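You operate a simulated robot arm through the tools that you are given. There is no shell and no other tool. Be economical: measure what you need, move in short steps, check, and stop when the job is done.

You run a simulated robot arm. Do the job below in one go: nothing can be reset, and whatever is moved stays where it is left.

TASK
Pack the scarf that the lid's card names and fasten the suitcase.
Fine: shut the lid and turn both catches level.
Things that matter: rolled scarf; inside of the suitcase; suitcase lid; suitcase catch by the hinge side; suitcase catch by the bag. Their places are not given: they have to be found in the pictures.

It is judged by the outcome, as a careful person would: the job done as asked, and still so three seconds after it is handed in. It fails if anything else is knocked over, pushed out of place, dropped, spilled or broken. Lids that push on must go on centred and level and be pressed home; caps that screw on are set level and turned clockwise until they are tight.

THE ROBOT
A 7-joint arm with a two-finger parallel gripper, fixed in place. Base frame: the origin is at the foot of the arm, x ahead of it, y to its left, z up. Lengths are in mm, angles in degrees, forces in N, time in s.
With the tool pointing down near the work surface it reaches from about 120 to 640 mm from the base axis. Its first joint turns from -66.0 to 66.0 degrees. Payload 2.4 kg.
The tool frame sits at the grasp point between the pads (the TCP): z along the fingers, y along the line on which they close. The tips reach 30 mm beyond it. Largest opening 94 mm; finger width 28, thickness 10; the body of the gripper, 50 by 96 mm, starts 55 mm behind the TCP.
Orientation is that of the tool frame in the base frame, as a unit quaternion [x, y, z, w]. With the fingers straight down and closing along the base's y, the tool's x points along the base's -x, its y along +y and its z along -z.

THE INTERFACE
- The arm moves only by the tool send_rows. Its argument "motion" is a list of rows, each a list of 6 numbers: the shift along the tool's x, y, z in mm, then the turn, a rotation vector about the tool's x, y, z in degrees. In form: [[x, y, z, wx, wy, wz], ...]. A call has 1 to 12 rows; each row shifts and turns the commanded pose from where the row before left it, along the tool's axes as they then stand. "grip" is the gripper command, from -1 (shut) to 1 (fully open), values between in proportion, set as the call begins (left out, the last holds). Rows are played at 5 a second. More than 50 mm and 8.6 degrees between two rows, or a gripper value outside its range, and nothing of the call is played. A pose out of reach is approached as far as the arm can. The call stops where the force on the tool passes 50 N (or 10 N more than at its start, if that is more) or the arm is blocked; 0.2 s more then pass. The fingers move at their own pace (about 153 mm/s each) and stop on an object; they squeeze with about 31 N. The grip force told is the motor's: it shows also when the fingers shut on nothing. Time passes only in rows, and 0.2 s behind the last, so rows that do not move let the fingers close. The reply holds the time, the measured pose of the TCP, the force on the tool along the base axes, the opening and the grip force, in the units named above and with some noise.
- Cameras (640 x 400 px; columns grow to the right, rows downward): "scene" is fixed at [42.7, 478.9, 1438.9]; the picture's right is [-0.71, -0.70, 0.00], its down [-0.43, 0.44, -0.79] and it looks along [0.55, -0.56, -0.62] (base axes); focal length 314 px, centre (320, 200). "wrist" rides on the gripper at [-37, 0, -58] in the tool frame; the picture's right is [0.00, -1.00, 0.00], its down [0.97, 0.00, -0.24] and it looks along [0.24, 0.00, 0.97] (tool axes); focal length 218 px, centre (320, 200).
- get_image(camera): a new picture of that camera. It takes no simulated time.
- measure_at(camera, pixels): there is no depth. For up to 12 entries [column, row, z] of the newest picture of that camera ("zoom" is the newest enlarged one), the place [x, y] in the base frame at which the ray of that pixel passes the height z, good to about 3 mm. It takes no simulated time.
- inspect(camera, box): a new picture of the part [left, top, right, bottom] of that camera's present view, enlarged. It takes no simulated time.
- hand_in(): hands the job in; it is judged then, once.

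Keep the steps short. Do not move on a guess: measure, check each grasp and each placing, and mend mistakes. In all there are 80 turns and 54 pictures (those below and enlarged ones count). Leave the gripper open and the arm clear of the work at the hand-in unless told otherwise, and finish with a single line.

The tools are called after ">>>" as name(argument=value, ...) on one line, values as JSON. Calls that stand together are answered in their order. send_rows: Moves the arm, as the interface text tells. Its arguments: {"type":"object","properties":{"motion":{"type":"array"},"grip":{"type":"number"}},"required":["motion"]} The other tools are called the same way: get_image (camera) takes a picture; measure_at (camera, pixels) gives the place at which the rays of pixels pass given heights; inspect (camera, box) takes an enlarged picture of a part of a camera's view; hand_in () hands the job in.

At the start:

```text
t: 0.0
tool_pos: [346.6, 64.6, 1222.9]
orientation: [0.0, 1.0, 0.0, -0.001]
contact_force: [0.6, 0.7, -0.3]
opening: 93.7
finger_force: 0.1
```

scene: 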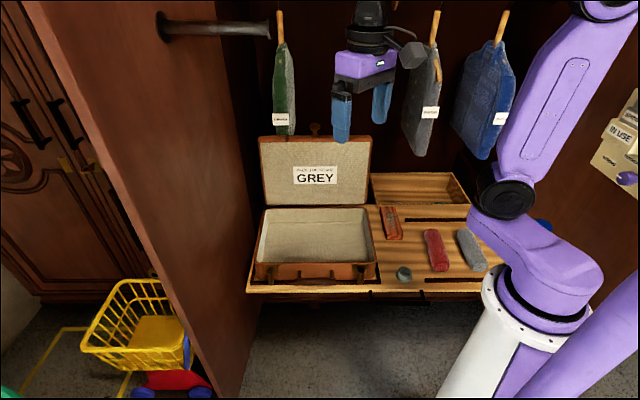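
wrist: 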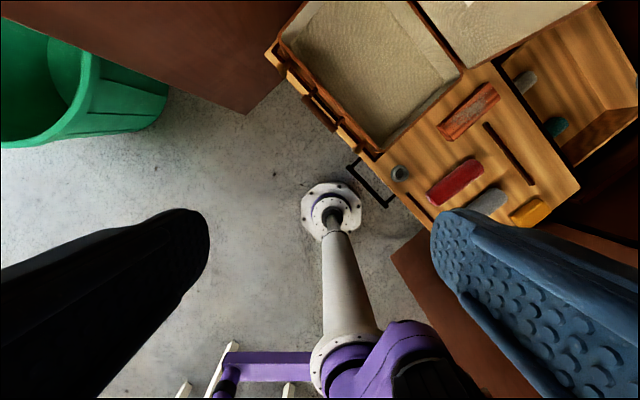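

The card reads "GREY". The grey roll seems to be at about (470,250) in the scene picture. I'll enlarge the work area.

>>> inspect(camera="scene", box=[370, 160, 530, 300])

>>> inspect(camera="scene", box=[240, 120, 400, 300])

>>> inspect(camera="wrist", box=[260, 0, 640, 240])

```text
2.86 times, centred on (450, 230) of scene
```

zoom: 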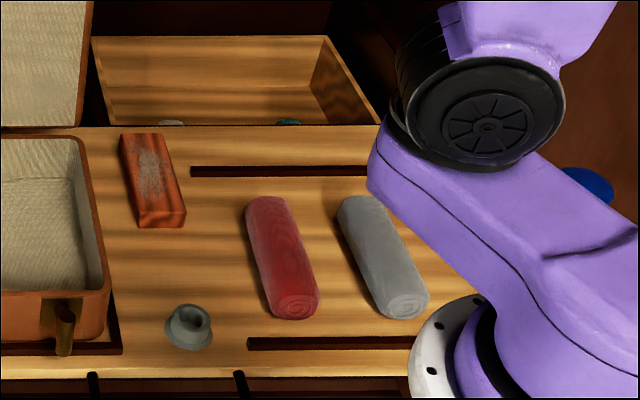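

```text
2.22 times, centred on (320, 210) of scene
```

zoom: 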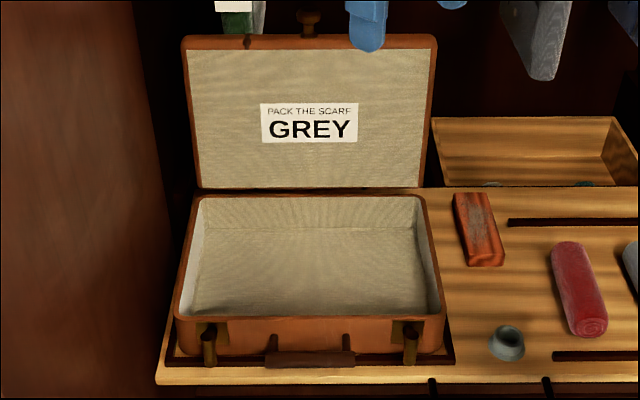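

```text
1.67 times, centred on (450, 120) of wrist
```

zoom: 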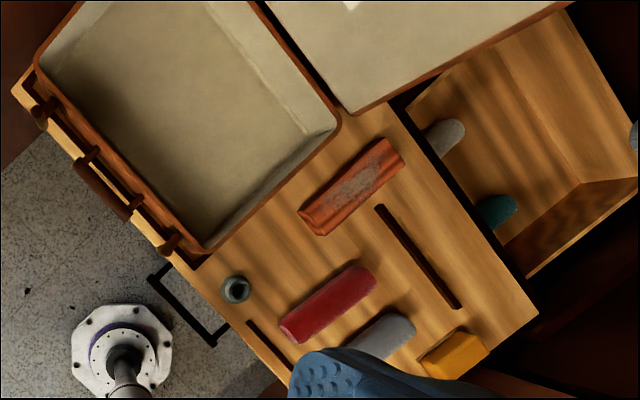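

Grey roll: ends at about (466,232) and (479,266) in the scene. Next I measure the roll, the case rim, the catches and the lid edge.

>>> measure_at(camera="scene", pixels=[[466, 232, 640], [479, 266, 640], [256, 263, 700], [375, 263, 700], [367, 209, 700], [265, 209, 700], [264, 277, 622], [365, 277, 622], [270, 283, 650], [360, 283, 650], [480, 272, 620], [248, 292, 620]])

>>> inspect(camera="scene", box=[240, 240, 320, 300])

>>> inspect(camera="scene", box=[320, 240, 400, 300])

```text
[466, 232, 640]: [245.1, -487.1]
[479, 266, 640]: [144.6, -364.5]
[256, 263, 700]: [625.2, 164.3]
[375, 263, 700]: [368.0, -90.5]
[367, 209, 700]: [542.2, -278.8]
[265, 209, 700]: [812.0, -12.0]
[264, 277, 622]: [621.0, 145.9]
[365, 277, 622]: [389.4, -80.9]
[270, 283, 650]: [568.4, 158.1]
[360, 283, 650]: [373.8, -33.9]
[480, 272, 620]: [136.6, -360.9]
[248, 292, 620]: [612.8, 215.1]
```

```text
6.67 times, centred on (280, 270) of scene
```

zoom: 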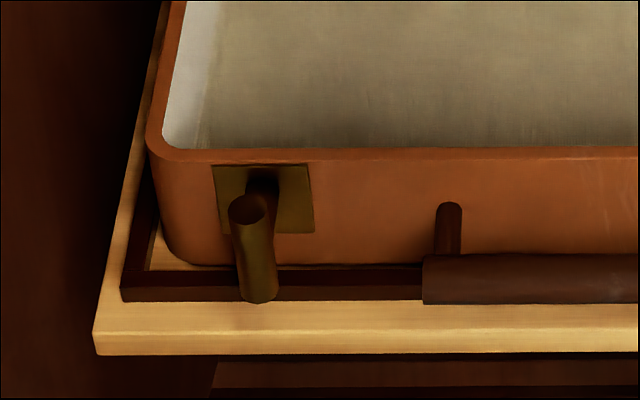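

```text
6.67 times, centred on (360, 270) of scene
```

zoom: 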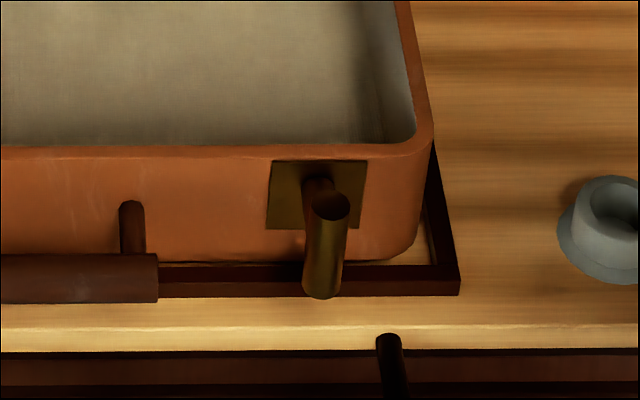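

The catches hang down, each as a rod on a shaft sticking out of the front face. I'll triangulate heights by measuring the same points in the wrist view.

>>> get_image(camera="wrist")

>>> measure_at(camera="wrist", pixels=[[381, 150, 700], [381, 150, 680], [381, 150, 660], [461, 72, 700], [461, 72, 680], [461, 72, 660], [359, 144, 660], [359, 144, 640], [486, 202, 640], [370, 158, 620], [581, 188, 620]])

>>> measure_at(camera="scene", pixels=[[375, 263, 680], [375, 263, 660], [367, 209, 680], [367, 209, 660], [256, 263, 680], [265, 209, 680]])

```text
46 pictures are left
```

wrist: 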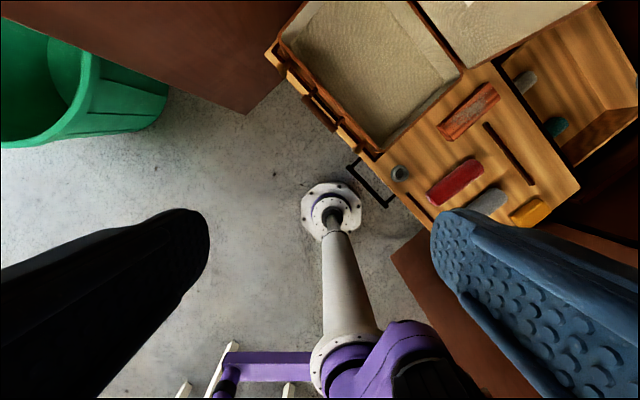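

```text
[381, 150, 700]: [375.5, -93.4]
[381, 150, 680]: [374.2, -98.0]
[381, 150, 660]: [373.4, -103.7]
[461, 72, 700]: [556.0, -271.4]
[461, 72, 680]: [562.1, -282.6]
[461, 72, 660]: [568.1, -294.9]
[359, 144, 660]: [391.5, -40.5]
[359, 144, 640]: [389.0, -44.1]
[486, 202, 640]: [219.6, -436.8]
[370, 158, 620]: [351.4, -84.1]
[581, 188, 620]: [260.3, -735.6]
```

```text
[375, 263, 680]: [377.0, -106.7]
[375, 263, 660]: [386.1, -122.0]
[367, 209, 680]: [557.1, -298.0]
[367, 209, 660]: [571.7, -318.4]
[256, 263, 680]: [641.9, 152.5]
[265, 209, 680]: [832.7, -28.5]
```

Rim is at z≈700, front corners near (625,164) and (370,-91). Now I check where the hanging clothes and the lid top could be, so I can plan a clear route.

>>> measure_at(camera="scene", pixels=[[420, 156, 900], [420, 156, 1000], [490, 158, 900], [490, 158, 1000], [258, 138, 960], [372, 137, 960], [258, 138, 920], [372, 137, 920], [315, 129, 960], [362, 205, 700], [285, 135, 1000], [420, 156, 1100]])

>>> inspect(camera="scene", box=[240, 0, 540, 190])

```text
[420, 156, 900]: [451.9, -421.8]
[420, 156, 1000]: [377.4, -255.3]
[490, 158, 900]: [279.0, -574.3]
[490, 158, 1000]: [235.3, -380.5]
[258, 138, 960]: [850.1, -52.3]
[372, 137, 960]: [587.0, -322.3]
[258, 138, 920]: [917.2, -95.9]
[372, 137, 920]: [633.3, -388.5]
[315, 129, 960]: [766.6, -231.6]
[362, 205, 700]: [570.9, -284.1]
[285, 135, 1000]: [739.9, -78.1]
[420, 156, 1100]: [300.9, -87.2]
```

```text
2.11 times, centred on (390, 95) of scene
```

zoom: 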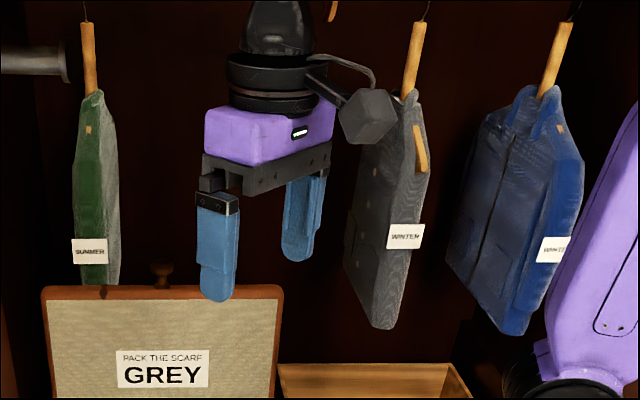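

The lid stands almost upright, top at z≈980. The clothes hang with hems near z≈1000–1050 over the middle of the board, so I'll stay low and in front of them. First I go straight down to z≈780 at the present spot, in front of the board.

>>> send_rows(motion=[[0, 0, 44, 0, 0, 0], [0, 0, 44, 0, 0, 0], [0, 0, 44, 0, 0, 0], [0, 0, 44, 0, 0, 0], [0, 0, 44, 0, 0, 0], [0, 0, 44, 0, 0, 0], [0, 0, 44, 0, 0, 0], [0, 0, 44, 0, 0, 0], [0, 0, 44, 0, 0, 0], [0, 0, 44, 0, 0, 0]], grip=1)

>>> get_image(camera="scene")

```text
t: 2.2
tool_pos: [346.9, 64.4, 781.9]
orientation: [0.0, 1.0, -0.001, 0.0]
contact_force: [-0.2, 0.4, 0.0]
opening: 93.7
finger_force: 0.1
```

```text
44 pictures are left
```

scene: 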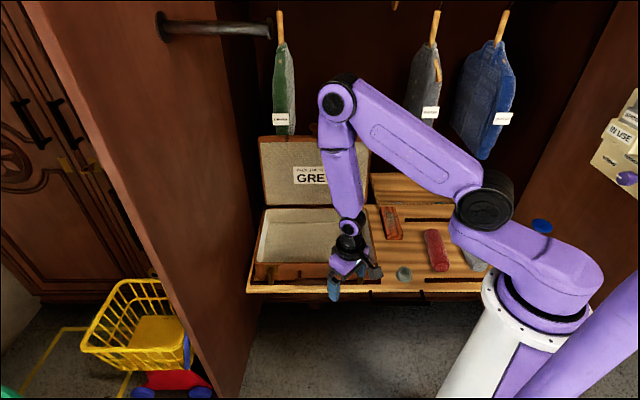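

The elbow stands high (about z 1240), so it could come near the blue garment by the scarf. I'll go part way and low, turn the gripper to the roll's direction, and check there.

>>> send_rows(motion=[[14.5, -44, 0, 0, 0, 0], [14.5, -44, 0, 0, 0, 0], [14.5, -44, 0, 0, 0, 0], [14.5, -44, 0, 0, 0, 0], [14.5, -44, 0, 0, 0, 0], [14.5, -44, 0, 0, 0, 0], [0, 0, 0, 0, 0, 8], [0, 0, 0, 0, 0, 8], [0, 0, 0, 0, 0, 8], [0, 0, 0, 0, 0, 8], [0, 0, 0, 0, 0, 8], [0, 0, 0, 0, 0, 8]])

>>> get_image(camera="scene")

>>> get_image(camera="wrist")

```text
t: 4.8
tool_pos: [259.1, -198.9, 783.4]
orientation: [0.408, 0.913, 0.0, -0.001]
contact_force: [0.0, -0.7, 0.6]
opening: 94.1
finger_force: 0.0
```

```text
43 pictures are left
```

scene: 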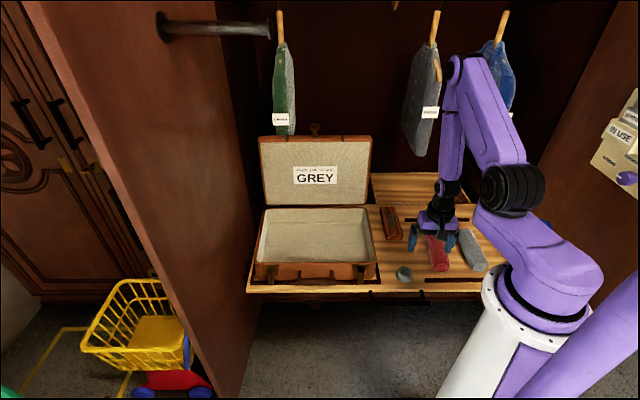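

```text
42 pictures are left
```

wrist: 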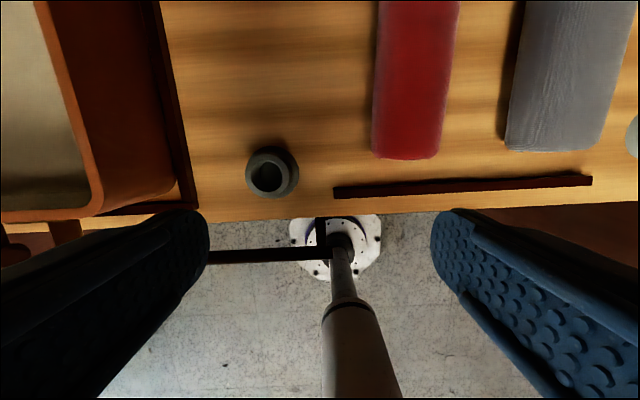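

The grey roll is now at upper right in the wrist view (front end at columns 505–605, row 150). I measure its edges and the board's edge for the exact yaw.

>>> measure_at(camera="wrist", pixels=[[505, 145, 645], [604, 148, 645], [524, 3, 645], [638, 20, 645], [372, 150, 645], [440, 155, 645], [378, 3, 645], [460, 3, 645], [220, 218, 620], [600, 203, 620], [505, 145, 665], [604, 148, 665]])

>>> inspect(camera="scene", box=[410, 190, 530, 290])

```text
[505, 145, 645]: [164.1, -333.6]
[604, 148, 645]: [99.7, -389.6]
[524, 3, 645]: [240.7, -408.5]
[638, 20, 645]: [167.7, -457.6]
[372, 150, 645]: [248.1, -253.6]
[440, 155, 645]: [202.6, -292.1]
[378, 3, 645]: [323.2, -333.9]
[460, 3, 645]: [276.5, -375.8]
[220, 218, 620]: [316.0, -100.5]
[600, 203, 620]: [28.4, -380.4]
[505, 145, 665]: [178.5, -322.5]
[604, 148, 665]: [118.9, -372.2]
```

```text
4.00 times, centred on (470, 240) of scene
```

zoom: 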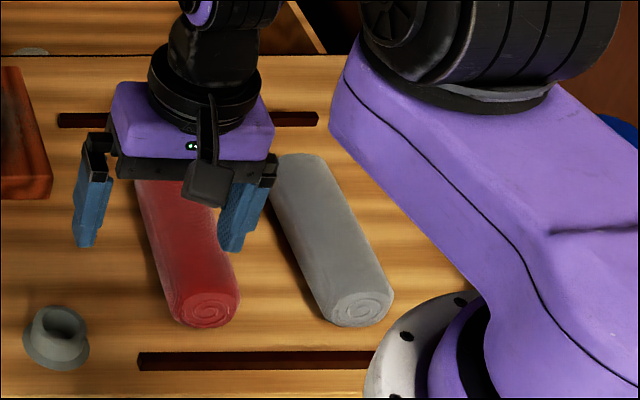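

Both rolls lie parallel at 45.7° to the base, about 56 mm thick; the grey centre is near (189,-418), z≈648. To keep the elbow in front of the blue garment I'll correct the yaw by -2.2° and tilt the tool 30° along the roll, then look at the elbow.

>>> send_rows(motion=[[0, 0, 0, 0, 0, -2.2], [0, 0, 0, 0, -7.5, 0], [0, 0, 0, 0, -7.5, 0], [0, 0, 0, 0, -7.5, 0], [0, 0, 0, 0, -7.5, 0]])

>>> get_image(camera="scene")

>>> get_image(camera="wrist")

```text
t: 6.0
tool_pos: [260.0, -198.4, 783.6]
orientation: [0.374, 0.89, -0.101, 0.239]
contact_force: [0.4, -0.8, -0.2]
opening: 94.2
finger_force: 0.2
```

```text
40 pictures are left
```

scene: 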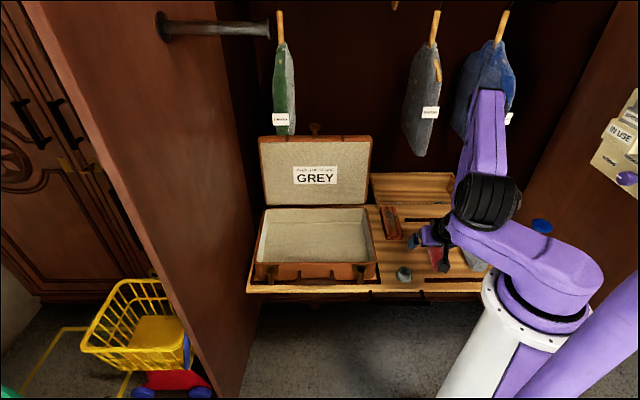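

```text
39 pictures are left
```

wrist: 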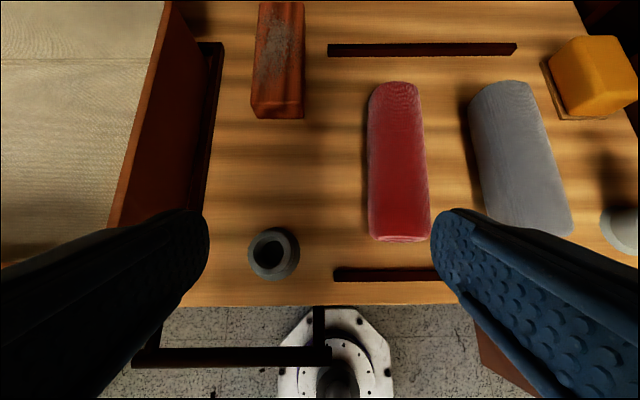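

The elbow is now well in front of the clothes. I re-measure the grey roll and its neighbours (the yellow block and the pale object on the right) in this view.

>>> measure_at(camera="wrist", pixels=[[472, 110, 648], [534, 90, 648], [484, 190, 648], [558, 190, 648], [530, 236, 630], [500, 82, 660], [547, 62, 630], [568, 116, 630], [632, 112, 630], [602, 225, 630], [625, 255, 630], [572, 228, 640]])

```text
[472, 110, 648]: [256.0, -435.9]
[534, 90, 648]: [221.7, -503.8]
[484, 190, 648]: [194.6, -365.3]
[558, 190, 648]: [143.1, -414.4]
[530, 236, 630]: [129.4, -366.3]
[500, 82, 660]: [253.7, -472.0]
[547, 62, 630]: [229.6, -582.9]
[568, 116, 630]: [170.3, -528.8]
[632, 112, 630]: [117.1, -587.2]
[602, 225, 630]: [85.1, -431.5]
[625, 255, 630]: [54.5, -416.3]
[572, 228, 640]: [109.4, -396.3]
```

Roll centre confirmed at about (189,-418). I move above it at z≈740, still tilted.

>>> send_rows(motion=[[-12.07, -33.9, 15.43, 0, 0, 0], [-12.07, -33.9, 15.43, 0, 0, 0], [-12.07, -33.9, 15.43, 0, 0, 0], [-12.07, -33.9, 15.43, 0, 0, 0], [-12.07, -33.9, 15.43, 0, 0, 0], [-12.07, -33.9, 15.43, 0, 0, 0]])

>>> get_image(camera="scene")

>>> get_image(camera="wrist")

```text
t: 7.4
tool_pos: [187.4, -418.9, 739.5]
orientation: [0.375, 0.89, -0.101, 0.239]
contact_force: [0.7, 0.3, -0.5]
opening: 93.8
finger_force: 0.0
```

```text
38 pictures are left
```

scene: 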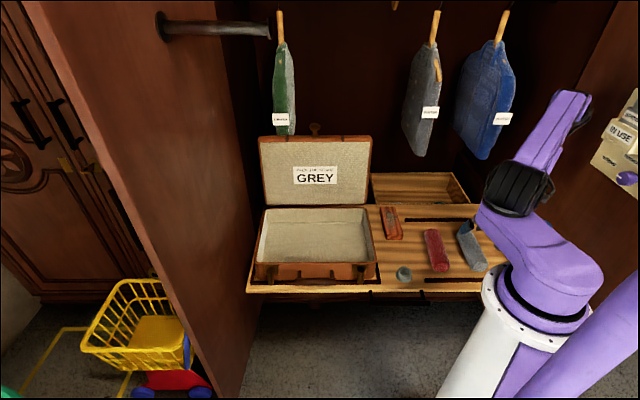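

```text
37 pictures are left
```

wrist: 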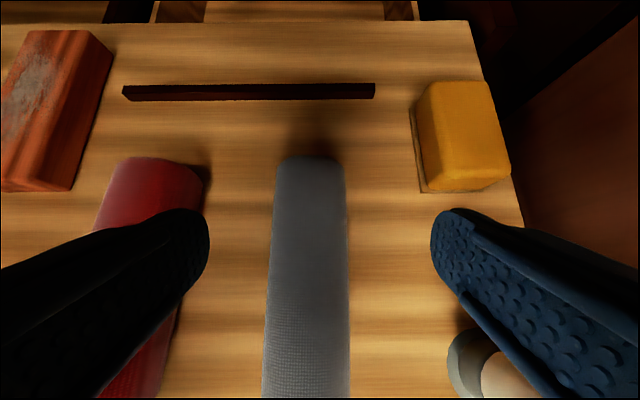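

Roll is centred within a few mm. I measure the exact offset and the pale object near the right finger.

>>> measure_at(camera="wrist", pixels=[[269, 270, 648], [348, 270, 648], [266, 350, 648], [349, 350, 648], [312, 157, 660], [447, 362, 625], [470, 330, 640], [490, 352, 655]])

```text
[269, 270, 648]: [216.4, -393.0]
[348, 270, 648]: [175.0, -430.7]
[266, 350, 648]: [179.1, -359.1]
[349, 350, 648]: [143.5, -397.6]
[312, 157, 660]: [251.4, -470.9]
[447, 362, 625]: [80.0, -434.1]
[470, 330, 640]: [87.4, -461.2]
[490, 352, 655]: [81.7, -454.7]
```

I shift 10 mm along the closing axis, then lower to z≈660 (tip corner about 7 mm above the board).

>>> send_rows(motion=[[0, 10, 0, 0, 0, 0], [10, 0, 17.2, 0, 0, 0], [10, 0, 17.2, 0, 0, 0], [10, 0, 17.2, 0, 0, 0], [9.7, 0, 17.2, 0, 0, 0]])

>>> get_image(camera="wrist")

```text
t: 8.6
tool_pos: [196.6, -410.8, 659.4]
orientation: [0.375, 0.89, -0.1, 0.238]
contact_force: [-0.8, -0.1, 0.5]
opening: 94.2
finger_force: 0.0
```

```text
36 pictures are left
```

wrist: 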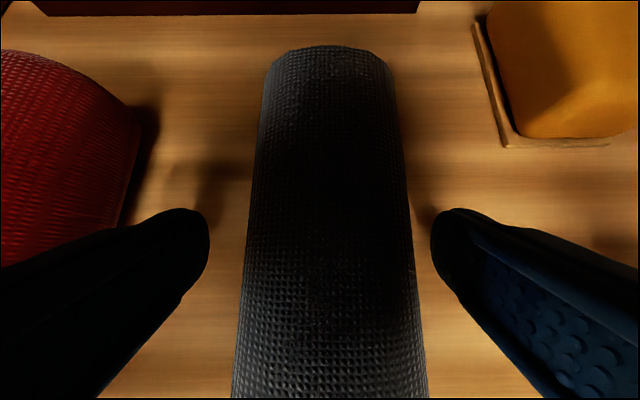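

The roll sits between both fingers, about 3 mm to the right. I centre it and close.

>>> send_rows(motion=[[0, -3, 0, 0, 0, 0]])

>>> send_rows(motion=[[0, 0, 0, 0, 0, 0], [0, 0, 0, 0, 0, 0], [0, 0, 0, 0, 0, 0], [0, 0, 0, 0, 0, 0]], grip=-1)

>>> send_rows(motion=[[-5, 0, -8.66, 0, 0, 0], [-10, 0, -17.3, 0, 0, 0], [-10, 0, -17.3, 0, 0, 0], [-10, 0, -17.3, 0, 0, 0]])

>>> get_image(camera="wrist")

```text
t: 9.0
tool_pos: [195.0, -414.6, 659.9]
orientation: [0.376, 0.89, -0.101, 0.238]
contact_force: [-0.8, 0.5, 0.8]
opening: 93.9
finger_force: 0.0
```

```text
t: 10.0
tool_pos: [195.2, -413.7, 659.6]
orientation: [0.376, 0.89, -0.1, 0.238]
contact_force: [-0.1, 0.3, 0.1]
opening: 58.1
finger_force: 31.2
```

```text
t: 11.0
tool_pos: [195.0, -413.4, 730.8]
orientation: [0.377, 0.889, -0.101, 0.239]
contact_force: [0.0, 0.4, -1.6]
opening: 58.1
finger_force: 31.5
```

```text
35 pictures are left
```

wrist: 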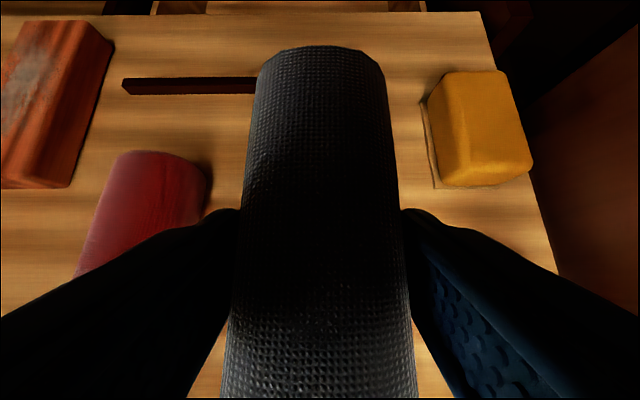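

The scarf is held (opening 58 mm, 31 N) and lifted. I raise it to z≈790 and draw it back along the earlier clear path towards (225,-170), keeping the elbow in front of the clothes.

>>> send_rows(motion=[[-15, 0, -26, 0, 0, 0], [-15, 0, -26, 0, 0, 0], [22.1, 31.8, -12.75, 0, 0, 0], [22.1, 31.8, -12.75, 0, 0, 0], [22.1, 31.8, -12.75, 0, 0, 0], [22.1, 31.8, -12.75, 0, 0, 0], [22.1, 31.8, -12.75, 0, 0, 0], [22.1, 31.8, -12.75, 0, 0, 0]])

>>> get_image(camera="scene")

```text
t: 12.8
tool_pos: [224.6, -171.4, 788.8]
orientation: [0.378, 0.889, -0.101, 0.238]
contact_force: [0.4, -0.6, -1.3]
opening: 58.0
finger_force: 31.0
```

```text
34 pictures are left
```

scene: 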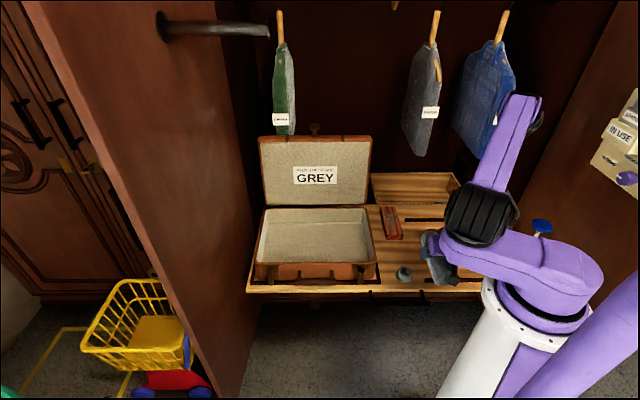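

Clear. Now I slide 255 mm along the board's front line to stand in front of the case's right half.

>>> send_rows(motion=[[0, 36.5, 0, 0, 0, 0], [0, 36.5, 0, 0, 0, 0], [0, 36.5, 0, 0, 0, 0], [0, 36.5, 0, 0, 0, 0], [0, 36.5, 0, 0, 0, 0], [0, 36.5, 0, 0, 0, 0], [0, 36.5, 0, 0, 0, 0]])

>>> get_image(camera="scene")

>>> get_image(camera="wrist")

```text
t: 14.4
tool_pos: [408.4, 6.5, 789.8]
orientation: [0.376, 0.89, -0.1, 0.239]
contact_force: [-0.3, 0.1, -0.9]
opening: 57.9
finger_force: 30.8
```

```text
33 pictures are left
```

scene: 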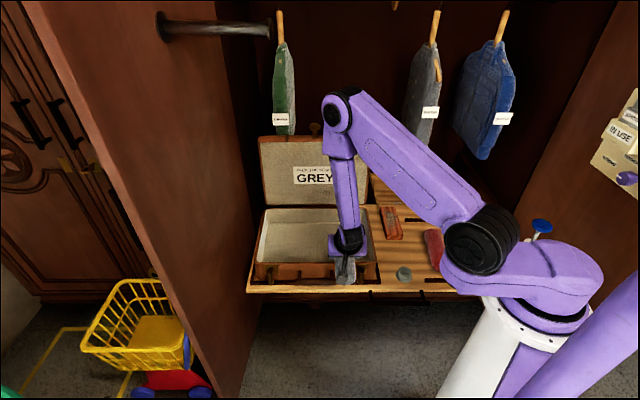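

```text
32 pictures are left
```

wrist: 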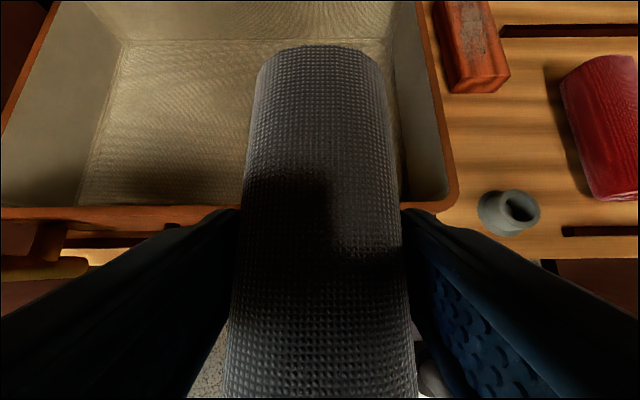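

Case seen. I measure its rim and floor in this view to set the drop spot.

>>> measure_at(camera="wrist", pixels=[[456, 195, 700], [420, 20, 700], [20, 208, 700], [446, 195, 700], [125, 42, 628], [80, 203, 628], [398, 80, 628], [260, 42, 628], [50, 10, 700]])

```text
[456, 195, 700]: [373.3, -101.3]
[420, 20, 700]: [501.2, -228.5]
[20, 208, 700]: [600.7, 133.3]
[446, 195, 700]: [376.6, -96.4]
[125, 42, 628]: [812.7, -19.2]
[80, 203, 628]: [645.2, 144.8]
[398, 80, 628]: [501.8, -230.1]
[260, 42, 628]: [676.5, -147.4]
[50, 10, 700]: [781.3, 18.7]
```

I move 170 mm straight in over the case at the same height, then check.

>>> send_rows(motion=[[-36.8, 0, 21.3, 0, 0, 0], [-36.8, 0, 21.3, 0, 0, 0], [-36.8, 0, 21.3, 0, 0, 0], [-36.8, 0, 21.3, 0, 0, 0]])

>>> get_image(camera="scene")

>>> get_image(camera="wrist")

```text
t: 15.4
tool_pos: [525.9, -114.5, 790.4]
orientation: [0.376, 0.89, -0.101, 0.238]
contact_force: [-0.3, -0.5, -1.1]
opening: 57.7
finger_force: 31.5
```

```text
31 pictures are left
```

scene: 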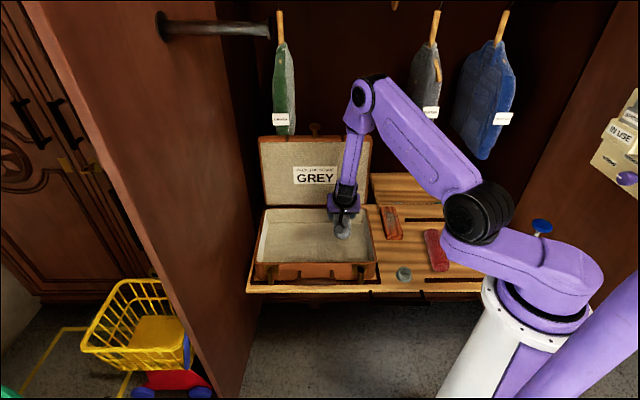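

```text
30 pictures are left
```

wrist: 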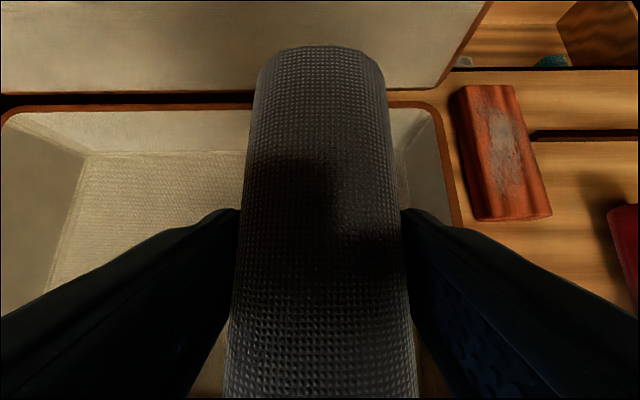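

The roll is over the case. I lower 108 mm to z≈682, then feel for the floor.

>>> send_rows(motion=[[10.8, 0, 18.7, 0, 0, 0], [10.8, 0, 18.7, 0, 0, 0], [10.8, 0, 18.7, 0, 0, 0], [10.8, 0, 18.7, 0, 0, 0], [10.8, 0, 18.7, 0, 0, 0]])

>>> send_rows(motion=[[2, 0, 3.46, 0, 0, 0], [2, 0, 3.46, 0, 0, 0]])

```text
t: 16.6
tool_pos: [524.8, -115.8, 680.9]
orientation: [0.376, 0.89, -0.102, 0.238]
contact_force: [1.1, 0.2, -1.7]
opening: 57.7
finger_force: 30.9
```

```text
t: 17.2
tool_pos: [526.4, -114.5, 672.9]
orientation: [0.376, 0.89, -0.1, 0.238]
contact_force: [-0.3, 0.6, -1.6]
opening: 57.9
finger_force: 30.8
```

No contact yet; I go down 2 mm at a time.

>>> send_rows(motion=[[1, 0, 1.73, 0, 0, 0], [1, 0, 1.73, 0, 0, 0]])

>>> get_image(camera="wrist")

```text
t: 17.8
tool_pos: [526.6, -114.5, 670.7]
orientation: [0.375, 0.89, -0.1, 0.238]
contact_force: [-0.1, 0.2, -1.6]
opening: 57.6
finger_force: 31.7
```

```text
29 pictures are left
```

wrist: 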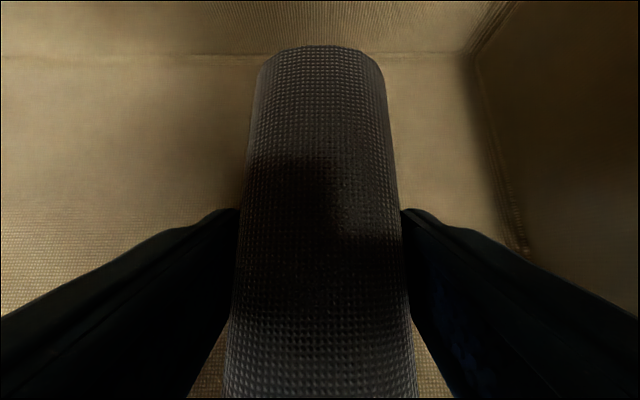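

>>> send_rows(motion=[[1, 0, 1.73, 0, 0, 0], [0, 0, 0, 0, 0, 0]])

>>> send_rows(motion=[[1, 0, 1.73, 0, 0, 0], [0, 0, 0, 0, 0, 0]])

>>> send_rows(motion=[[1, 0, 1.73, 0, 0, 0], [0, 0, 0, 0, 0, 0]])

```text
t: 18.4
tool_pos: [525.3, -114.4, 667.1]
orientation: [0.375, 0.89, -0.101, 0.239]
contact_force: [-3.0, 1.7, 6.6]
opening: 58.0
finger_force: 30.9
```

```text
t: 19.0
tool_pos: [526.5, -116.0, 667.4]
orientation: [0.376, 0.888, -0.101, 0.242]
contact_force: [-12.0, 0.5, 45.1]
opening: 58.0
finger_force: 30.9
```

```text
t: 19.6
tool_pos: [529.3, -117.0, 665.6]
orientation: [0.377, 0.889, -0.101, 0.242]
contact_force: [-9.2, -3.6, 45.6]
opening: 58.0
finger_force: 31.0
```

The roll is on the floor (force rose at z≈667). I take back 4 mm to relieve the pressure, then open.

>>> send_rows(motion=[[-2, 0, -3.46, 0, 0, 0], [0, 0, 0, 0, 0, 0]])

>>> send_rows(motion=[[0, 0, 0, 0, 0, 0], [0, 0, 0, 0, 0, 0], [0, 0, 0, 0, 0, 0]], grip=1)

>>> send_rows(motion=[[-10, 0, -17.3, 0, 0, 0], [-20, 0, -34.6, 0, 0, 0], [-20, 0, -34.6, 0, 0, 0]])

>>> get_image(camera="wrist")

```text
t: 20.2
tool_pos: [525.0, -111.8, 665.4]
orientation: [0.374, 0.891, -0.1, 0.236]
contact_force: [0.9, 0.1, 1.0]
opening: 58.0
finger_force: 31.0
```

```text
t: 21.0
tool_pos: [527.0, -113.7, 666.9]
orientation: [0.375, 0.89, -0.101, 0.238]
contact_force: [0.6, -0.2, -0.6]
opening: 93.8
finger_force: 0.0
```

```text
t: 21.8
tool_pos: [526.7, -114.2, 766.4]
orientation: [0.376, 0.89, -0.101, 0.237]
contact_force: [-0.4, 0.4, -0.2]
opening: 93.9
finger_force: 0.0
```

```text
28 pictures are left
```

wrist: 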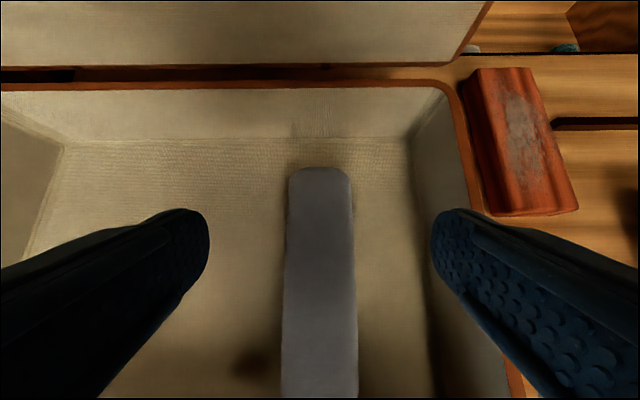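

The scarf rests flat inside the case, clear of all walls. Next is the lid: I'll reach over its top edge and draw it forward from behind. I first go up and back to about z=1020 in the gap between the green and grey garments, then look.

>>> send_rows(motion=[[-11.7, 0, -42.2, 0, 0, 0], [-11.7, 0, -42.2, 0, 0, 0], [-11.7, 0, -42.2, 0, 0, 0], [-11.7, 0, -42.2, 0, 0, 0], [-11.7, 0, -42.2, 0, 0, 0], [-11.7, 0, -42.2, 0, 0, 0]], grip=-1)

>>> get_image(camera="scene")

>>> get_image(camera="wrist")

```text
t: 23.2
tool_pos: [479.6, -67.1, 1021.7]
orientation: [0.375, 0.89, -0.1, 0.238]
contact_force: [0.3, -0.1, 0.6]
opening: 0.0
finger_force: 31.0
```

```text
27 pictures are left
```

scene: 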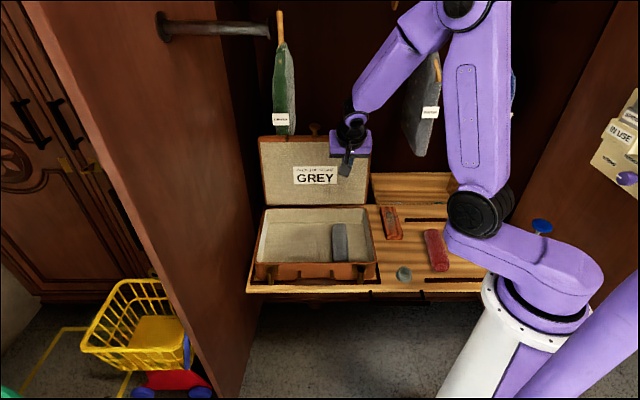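

```text
26 pictures are left
```

wrist: 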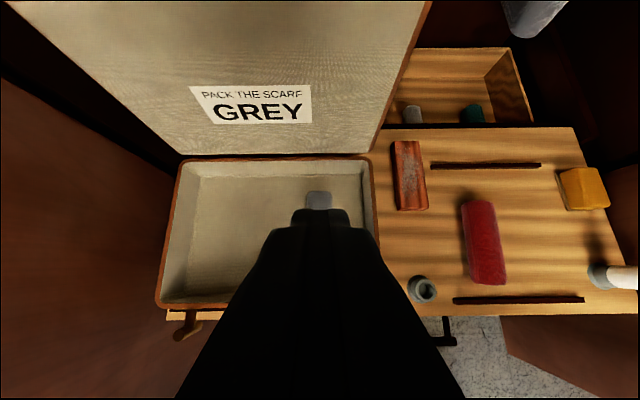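

The elbow is well clear. I tilt the tool to 46° to see the lid's top edge.

>>> send_rows(motion=[[0, 0, 0, 0, -8, 0], [0, 0, 0, 0, -8, 0]])

>>> get_image(camera="wrist")

>>> inspect(camera="scene", box=[250, 110, 410, 210])

```text
t: 23.8
tool_pos: [479.1, -68.1, 1022.7]
orientation: [0.358, 0.848, -0.152, 0.36]
contact_force: [0.9, 0.2, 0.2]
opening: 0.0
finger_force: 30.9
```

```text
25 pictures are left
```

wrist: 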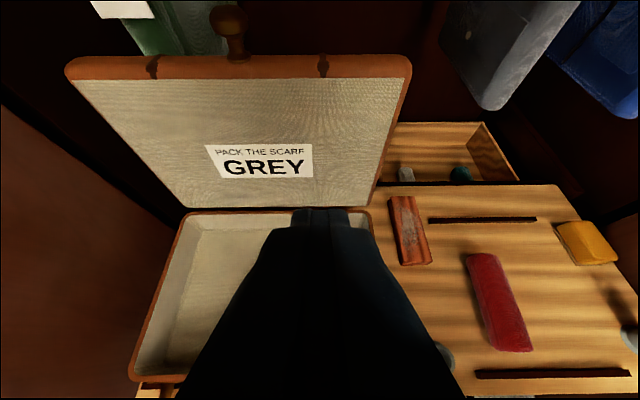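

```text
4.00 times, centred on (330, 160) of scene
```

zoom: 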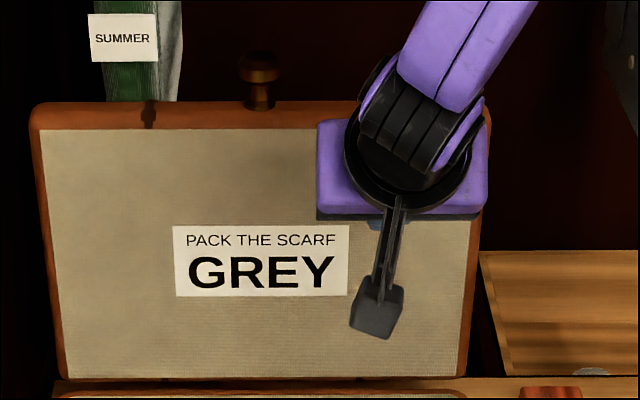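

The lid's knob stands on its top edge at the centre, with slots for the catches on either side. I triangulate the lid's top edge and the knob.

>>> measure_at(camera="wrist", pixels=[[410, 70, 960], [410, 70, 980], [237, 60, 960], [237, 60, 980], [237, 60, 1000], [229, 15, 1000], [229, 15, 1020], [323, 76, 960], [323, 56, 960], [323, 56, 980], [490, 108, 1000], [490, 108, 1050]])

>>> measure_at(camera="scene", pixels=[[315, 137, 960], [315, 137, 980], [315, 137, 1000], [315, 124, 1000], [315, 124, 1020], [372, 138, 960], [372, 138, 980], [420, 156, 1000], [420, 156, 1050]])

```text
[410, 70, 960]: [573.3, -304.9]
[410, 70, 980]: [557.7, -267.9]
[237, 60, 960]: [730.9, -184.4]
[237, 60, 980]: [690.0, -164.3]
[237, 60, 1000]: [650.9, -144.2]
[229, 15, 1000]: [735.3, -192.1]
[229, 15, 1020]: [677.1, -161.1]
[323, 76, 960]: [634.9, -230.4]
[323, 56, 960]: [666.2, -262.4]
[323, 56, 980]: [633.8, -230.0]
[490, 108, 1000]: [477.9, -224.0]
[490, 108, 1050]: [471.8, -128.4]
```

```text
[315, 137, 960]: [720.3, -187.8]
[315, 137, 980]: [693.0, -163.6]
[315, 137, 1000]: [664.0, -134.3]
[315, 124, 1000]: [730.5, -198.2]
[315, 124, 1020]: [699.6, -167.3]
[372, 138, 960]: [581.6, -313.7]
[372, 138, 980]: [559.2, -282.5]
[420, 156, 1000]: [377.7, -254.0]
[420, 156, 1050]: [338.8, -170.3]
```

Lid top edge: z≈978, front at b≈258, back face about 30 mm farther; it leans back a few degrees. I rise to z≈1042, then go forward over the edge in the gap (shut fingers), in two parts with a check between.

>>> send_rows(motion=[[-14.4, -20, -13.9, 0, 0, 0], [-29, 0, 30, 0, 0, 0], [-29, 0, 30, 0, 0, 0], [-29, 0, 30, 0, 0, 0], [-29, 0, 30, 0, 0, 0]])

>>> get_image(camera="scene")

>>> get_image(camera="wrist")

```text
t: 25.0
tool_pos: [582.6, -200.6, 1042.0]
orientation: [0.357, 0.849, -0.151, 0.36]
contact_force: [0.9, -0.3, 0.4]
opening: 0.0
finger_force: 30.9
```

```text
23 pictures are left
```

scene: 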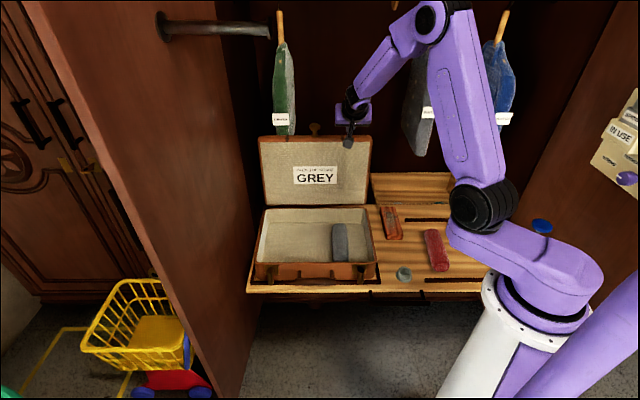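

```text
22 pictures are left
```

wrist: 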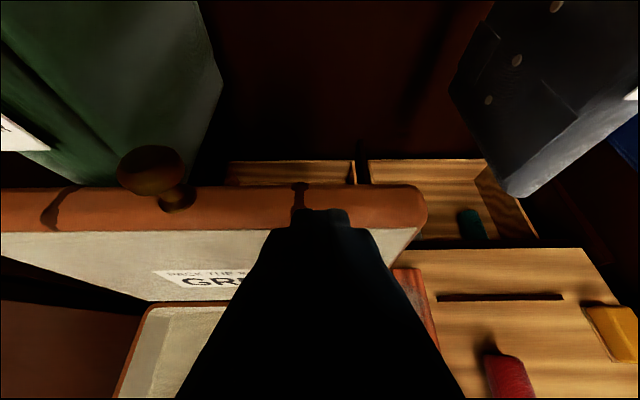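

Clear of the clothes. I measure the lid's back and front edges close up here.

>>> measure_at(camera="wrist", pixels=[[350, 185, 970], [350, 185, 980], [390, 227, 970], [390, 227, 980], [250, 188, 980], [250, 232, 975], [427, 205, 975]])

```text
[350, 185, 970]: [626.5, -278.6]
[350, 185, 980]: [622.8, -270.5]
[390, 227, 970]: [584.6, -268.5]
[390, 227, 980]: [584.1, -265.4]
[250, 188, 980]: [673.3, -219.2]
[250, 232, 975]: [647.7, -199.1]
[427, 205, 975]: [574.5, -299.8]
```

Lid top spans b≈271–303 mm, so the fingers must pass to b≈324 before lowering. I advance 100 mm and check that the arm gets there.

>>> send_rows(motion=[[-23.3, 0, 24, 0, 0, 0], [-23.3, 0, 24, 0, 0, 0], [-23.3, 0, 24, 0, 0, 0]])

>>> get_image(camera="wrist")

```text
t: 25.8
tool_pos: [653.6, -273.1, 1042.7]
orientation: [0.359, 0.848, -0.152, 0.36]
contact_force: [-0.5, -0.1, 0.2]
opening: 0.2
finger_force: 31.2
```

```text
21 pictures are left
```

wrist: 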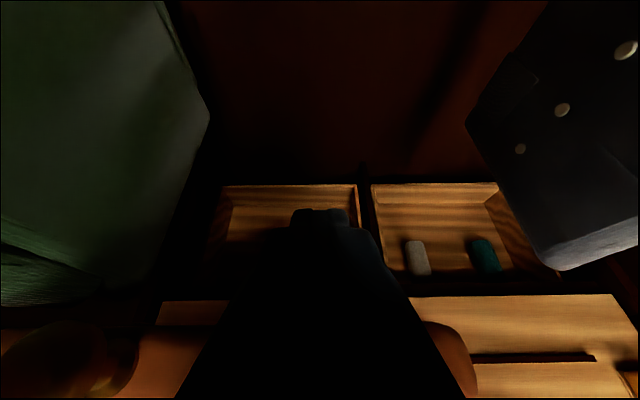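

Reached, with nothing touched. I lower 58 mm behind the lid's edge, then pull forward gently by 30 mm.

>>> send_rows(motion=[[14, 0, 13.4, 0, 0, 0], [14, 0, 13.4, 0, 0, 0], [14, 0, 13.4, 0, 0, 0]])

>>> send_rows(motion=[[7, 0, -7.2, 0, 0, 0], [7, 0, -7.2, 0, 0, 0], [7, 0, -7.2, 0, 0, 0]])

>>> get_image(camera="scene")

```text
t: 26.6
tool_pos: [653.6, -273.5, 985.9]
orientation: [0.358, 0.848, -0.152, 0.36]
contact_force: [0.1, 0.0, -0.4]
opening: 0.1
finger_force: 30.6
```

```text
t: 27.4
tool_pos: [632.1, -251.7, 986.7]
orientation: [0.359, 0.847, -0.153, 0.361]
contact_force: [0.6, -1.6, 10.3]
opening: 0.0
finger_force: 30.4
```

```text
20 pictures are left
```

scene: 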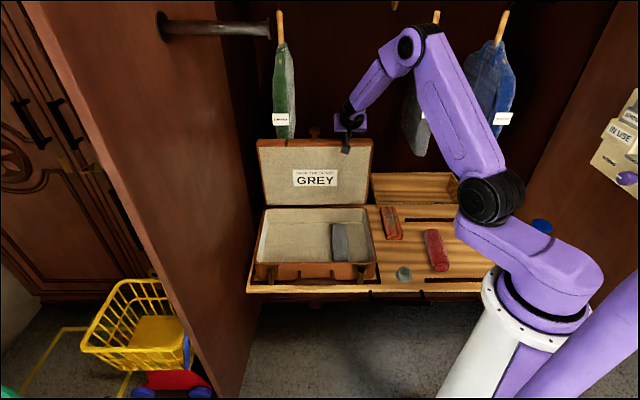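

Contact made (10 N); the lid has begun to come forward. I keep pulling in small steps.

>>> send_rows(motion=[[7, 0, -7.2, 0, 0, 0], [7, 0, -7.2, 0, 0, 0], [7, 0, -7.2, 0, 0, 0], [7, 0, -7.2, 0, 0, 0]])

>>> inspect(camera="scene", box=[240, 90, 400, 290])

```text
t: 28.4
tool_pos: [603.1, -223.2, 985.3]
orientation: [0.359, 0.847, -0.153, 0.362]
contact_force: [-3.2, -2.0, 25.4]
opening: 0.0
finger_force: 30.7
```

```text
2.00 times, centred on (320, 190) of scene
```

zoom: 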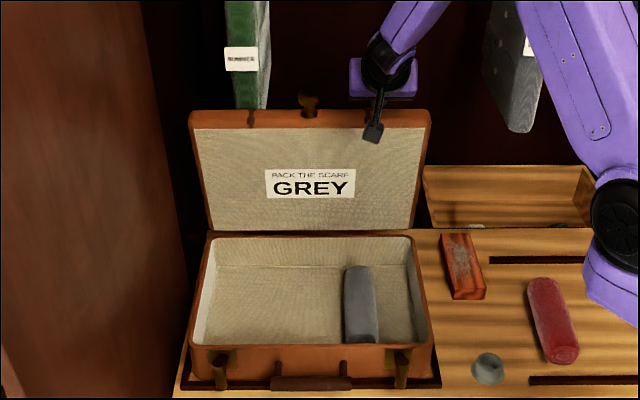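

The lid is moving with the finger, about upright now. Force is mostly upward, so I keep pulling with a slight rise.

>>> send_rows(motion=[[8, 0, -12, 0, 0, 0], [8, 0, -12, 0, 0, 0], [8, 0, -12, 0, 0, 0], [8, 0, -12, 0, 0, 0]])

>>> inspect(camera="scene", box=[240, 90, 400, 290])

```text
t: 29.4
tool_pos: [563.2, -181.6, 993.7]
orientation: [0.357, 0.848, -0.152, 0.36]
contact_force: [-0.3, -0.2, -0.7]
opening: 0.0
finger_force: 31.3
```

```text
2.00 times, centred on (320, 190) of scene
```

zoom: 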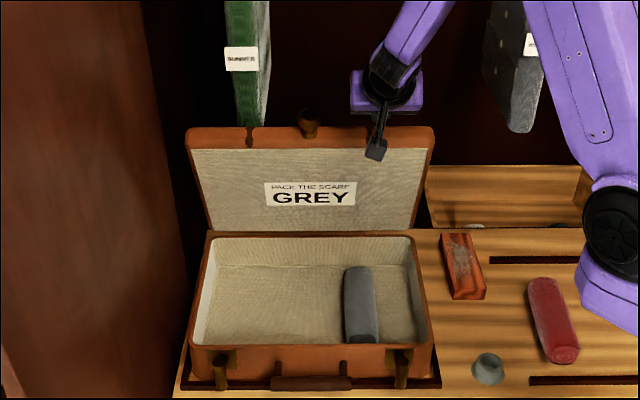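

No force now; the lid leans forward and stays by friction. I measure where its top edge is, to place the finger behind it again.

>>> measure_at(camera="scene", pixels=[[365, 154, 980], [365, 154, 960], [365, 154, 940], [365, 164, 960], [365, 164, 940]])

>>> get_image(camera="wrist")

```text
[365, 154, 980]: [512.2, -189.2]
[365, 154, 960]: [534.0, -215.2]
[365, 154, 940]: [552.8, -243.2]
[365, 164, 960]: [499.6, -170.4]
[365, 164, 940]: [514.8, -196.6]
```

```text
17 pictures are left
```

wrist: 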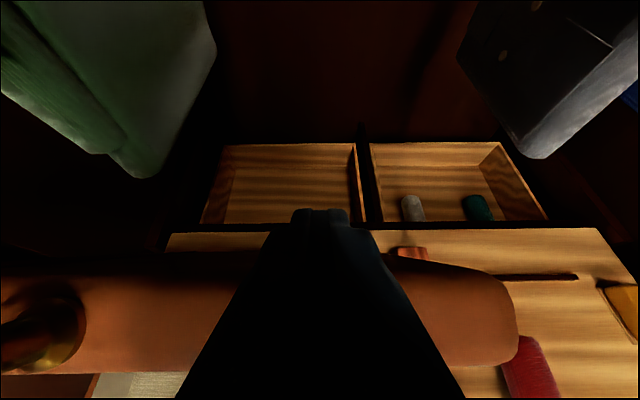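

The lid stands about 16° forward; its outer corner is near b=185, z=971, and my finger hovers 16 mm above it with the tip behind. I follow the lid's arc to about 25°.

>>> send_rows(motion=[[16.7, 0, -2.4, 0, 0, 0], [16.7, 0, -2.4, 0, 0, 0], [16.7, 0, -2.4, 0, 0, 0]])

>>> send_rows(motion=[[15.5, 0, -4.5, 0, 0, 0], [15.5, 0, -4.5, 0, 0, 0], [15.5, 0, -4.5, 0, 0, 0]])

>>> get_image(camera="scene")

```text
t: 30.2
tool_pos: [535.3, -153.0, 963.0]
orientation: [0.358, 0.848, -0.152, 0.361]
contact_force: [0.1, -1.1, -1.1]
opening: 0.0
finger_force: 31.3
```

```text
t: 31.0
tool_pos: [506.1, -122.8, 938.1]
orientation: [0.357, 0.848, -0.152, 0.36]
contact_force: [0.6, -0.2, 0.6]
opening: 0.0
finger_force: 30.5
```

```text
16 pictures are left
```

scene: 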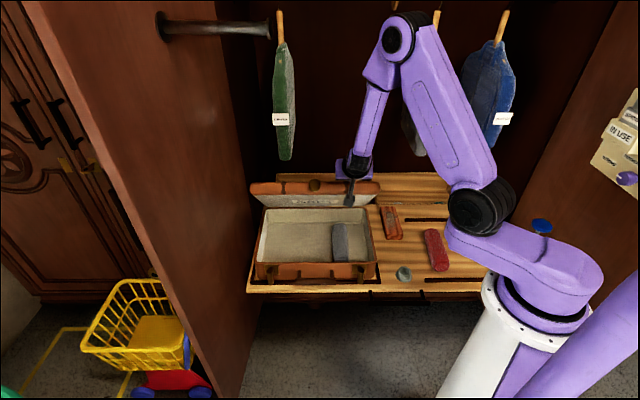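

The lid is now sinking gently under its own weight. I stay still and let it come down.

>>> send_rows(motion=[[0, 0, 0, 0, 0, 0], [0, 0, 0, 0, 0, 0], [0, 0, 0, 0, 0, 0], [0, 0, 0, 0, 0, 0], [0, 0, 0, 0, 0, 0], [0, 0, 0, 0, 0, 0], [0, 0, 0, 0, 0, 0], [0, 0, 0, 0, 0, 0], [0, 0, 0, 0, 0, 0], [0, 0, 0, 0, 0, 0]])

>>> inspect(camera="scene", box=[240, 150, 400, 300])

```text
t: 33.2
tool_pos: [506.6, -122.8, 937.8]
orientation: [0.358, 0.848, -0.152, 0.36]
contact_force: [-0.1, -0.6, 0.0]
opening: 0.0
finger_force: 30.7
```

```text
2.67 times, centred on (320, 225) of scene
```

zoom: 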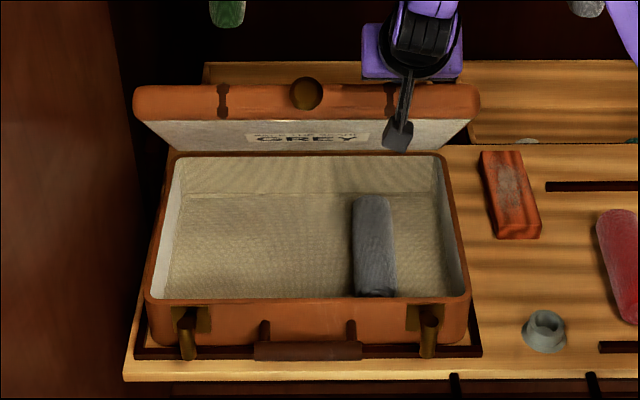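

The lid holds by friction at about 36° forward, right where my finger tracks it. I carry on along its arc, pushing on its outer face.

>>> send_rows(motion=[[22.4, 0, -0.6, 0, 0, 0], [22.4, 0, -0.6, 0, 0, 0], [22.4, 0, -0.6, 0, 0, 0]])

>>> send_rows(motion=[[20.8, 0, 3.9, 0, 0, 0], [20.8, 0, 3.9, 0, 0, 0], [20.8, 0, 3.9, 0, 0, 0]])

>>> get_image(camera="scene")

```text
t: 34.0
tool_pos: [472.2, -88.1, 891.9]
orientation: [0.358, 0.848, -0.152, 0.359]
contact_force: [-0.9, 0.5, 1.1]
opening: 0.0
finger_force: 31.3
```

```text
t: 34.8
tool_pos: [448.9, -62.6, 839.0]
orientation: [0.358, 0.848, -0.152, 0.361]
contact_force: [-0.5, -0.6, 0.3]
opening: 0.1
finger_force: 31.4
```

```text
14 pictures are left
```

scene: 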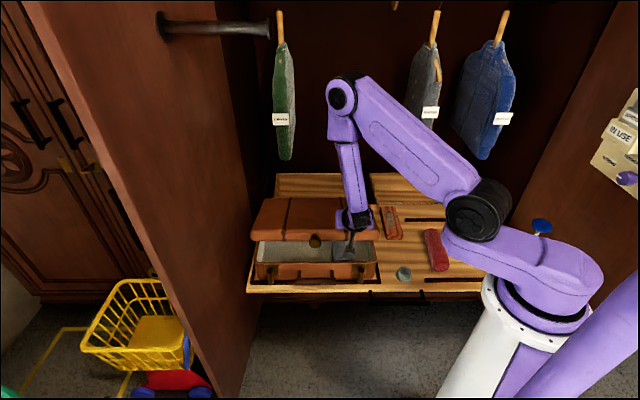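

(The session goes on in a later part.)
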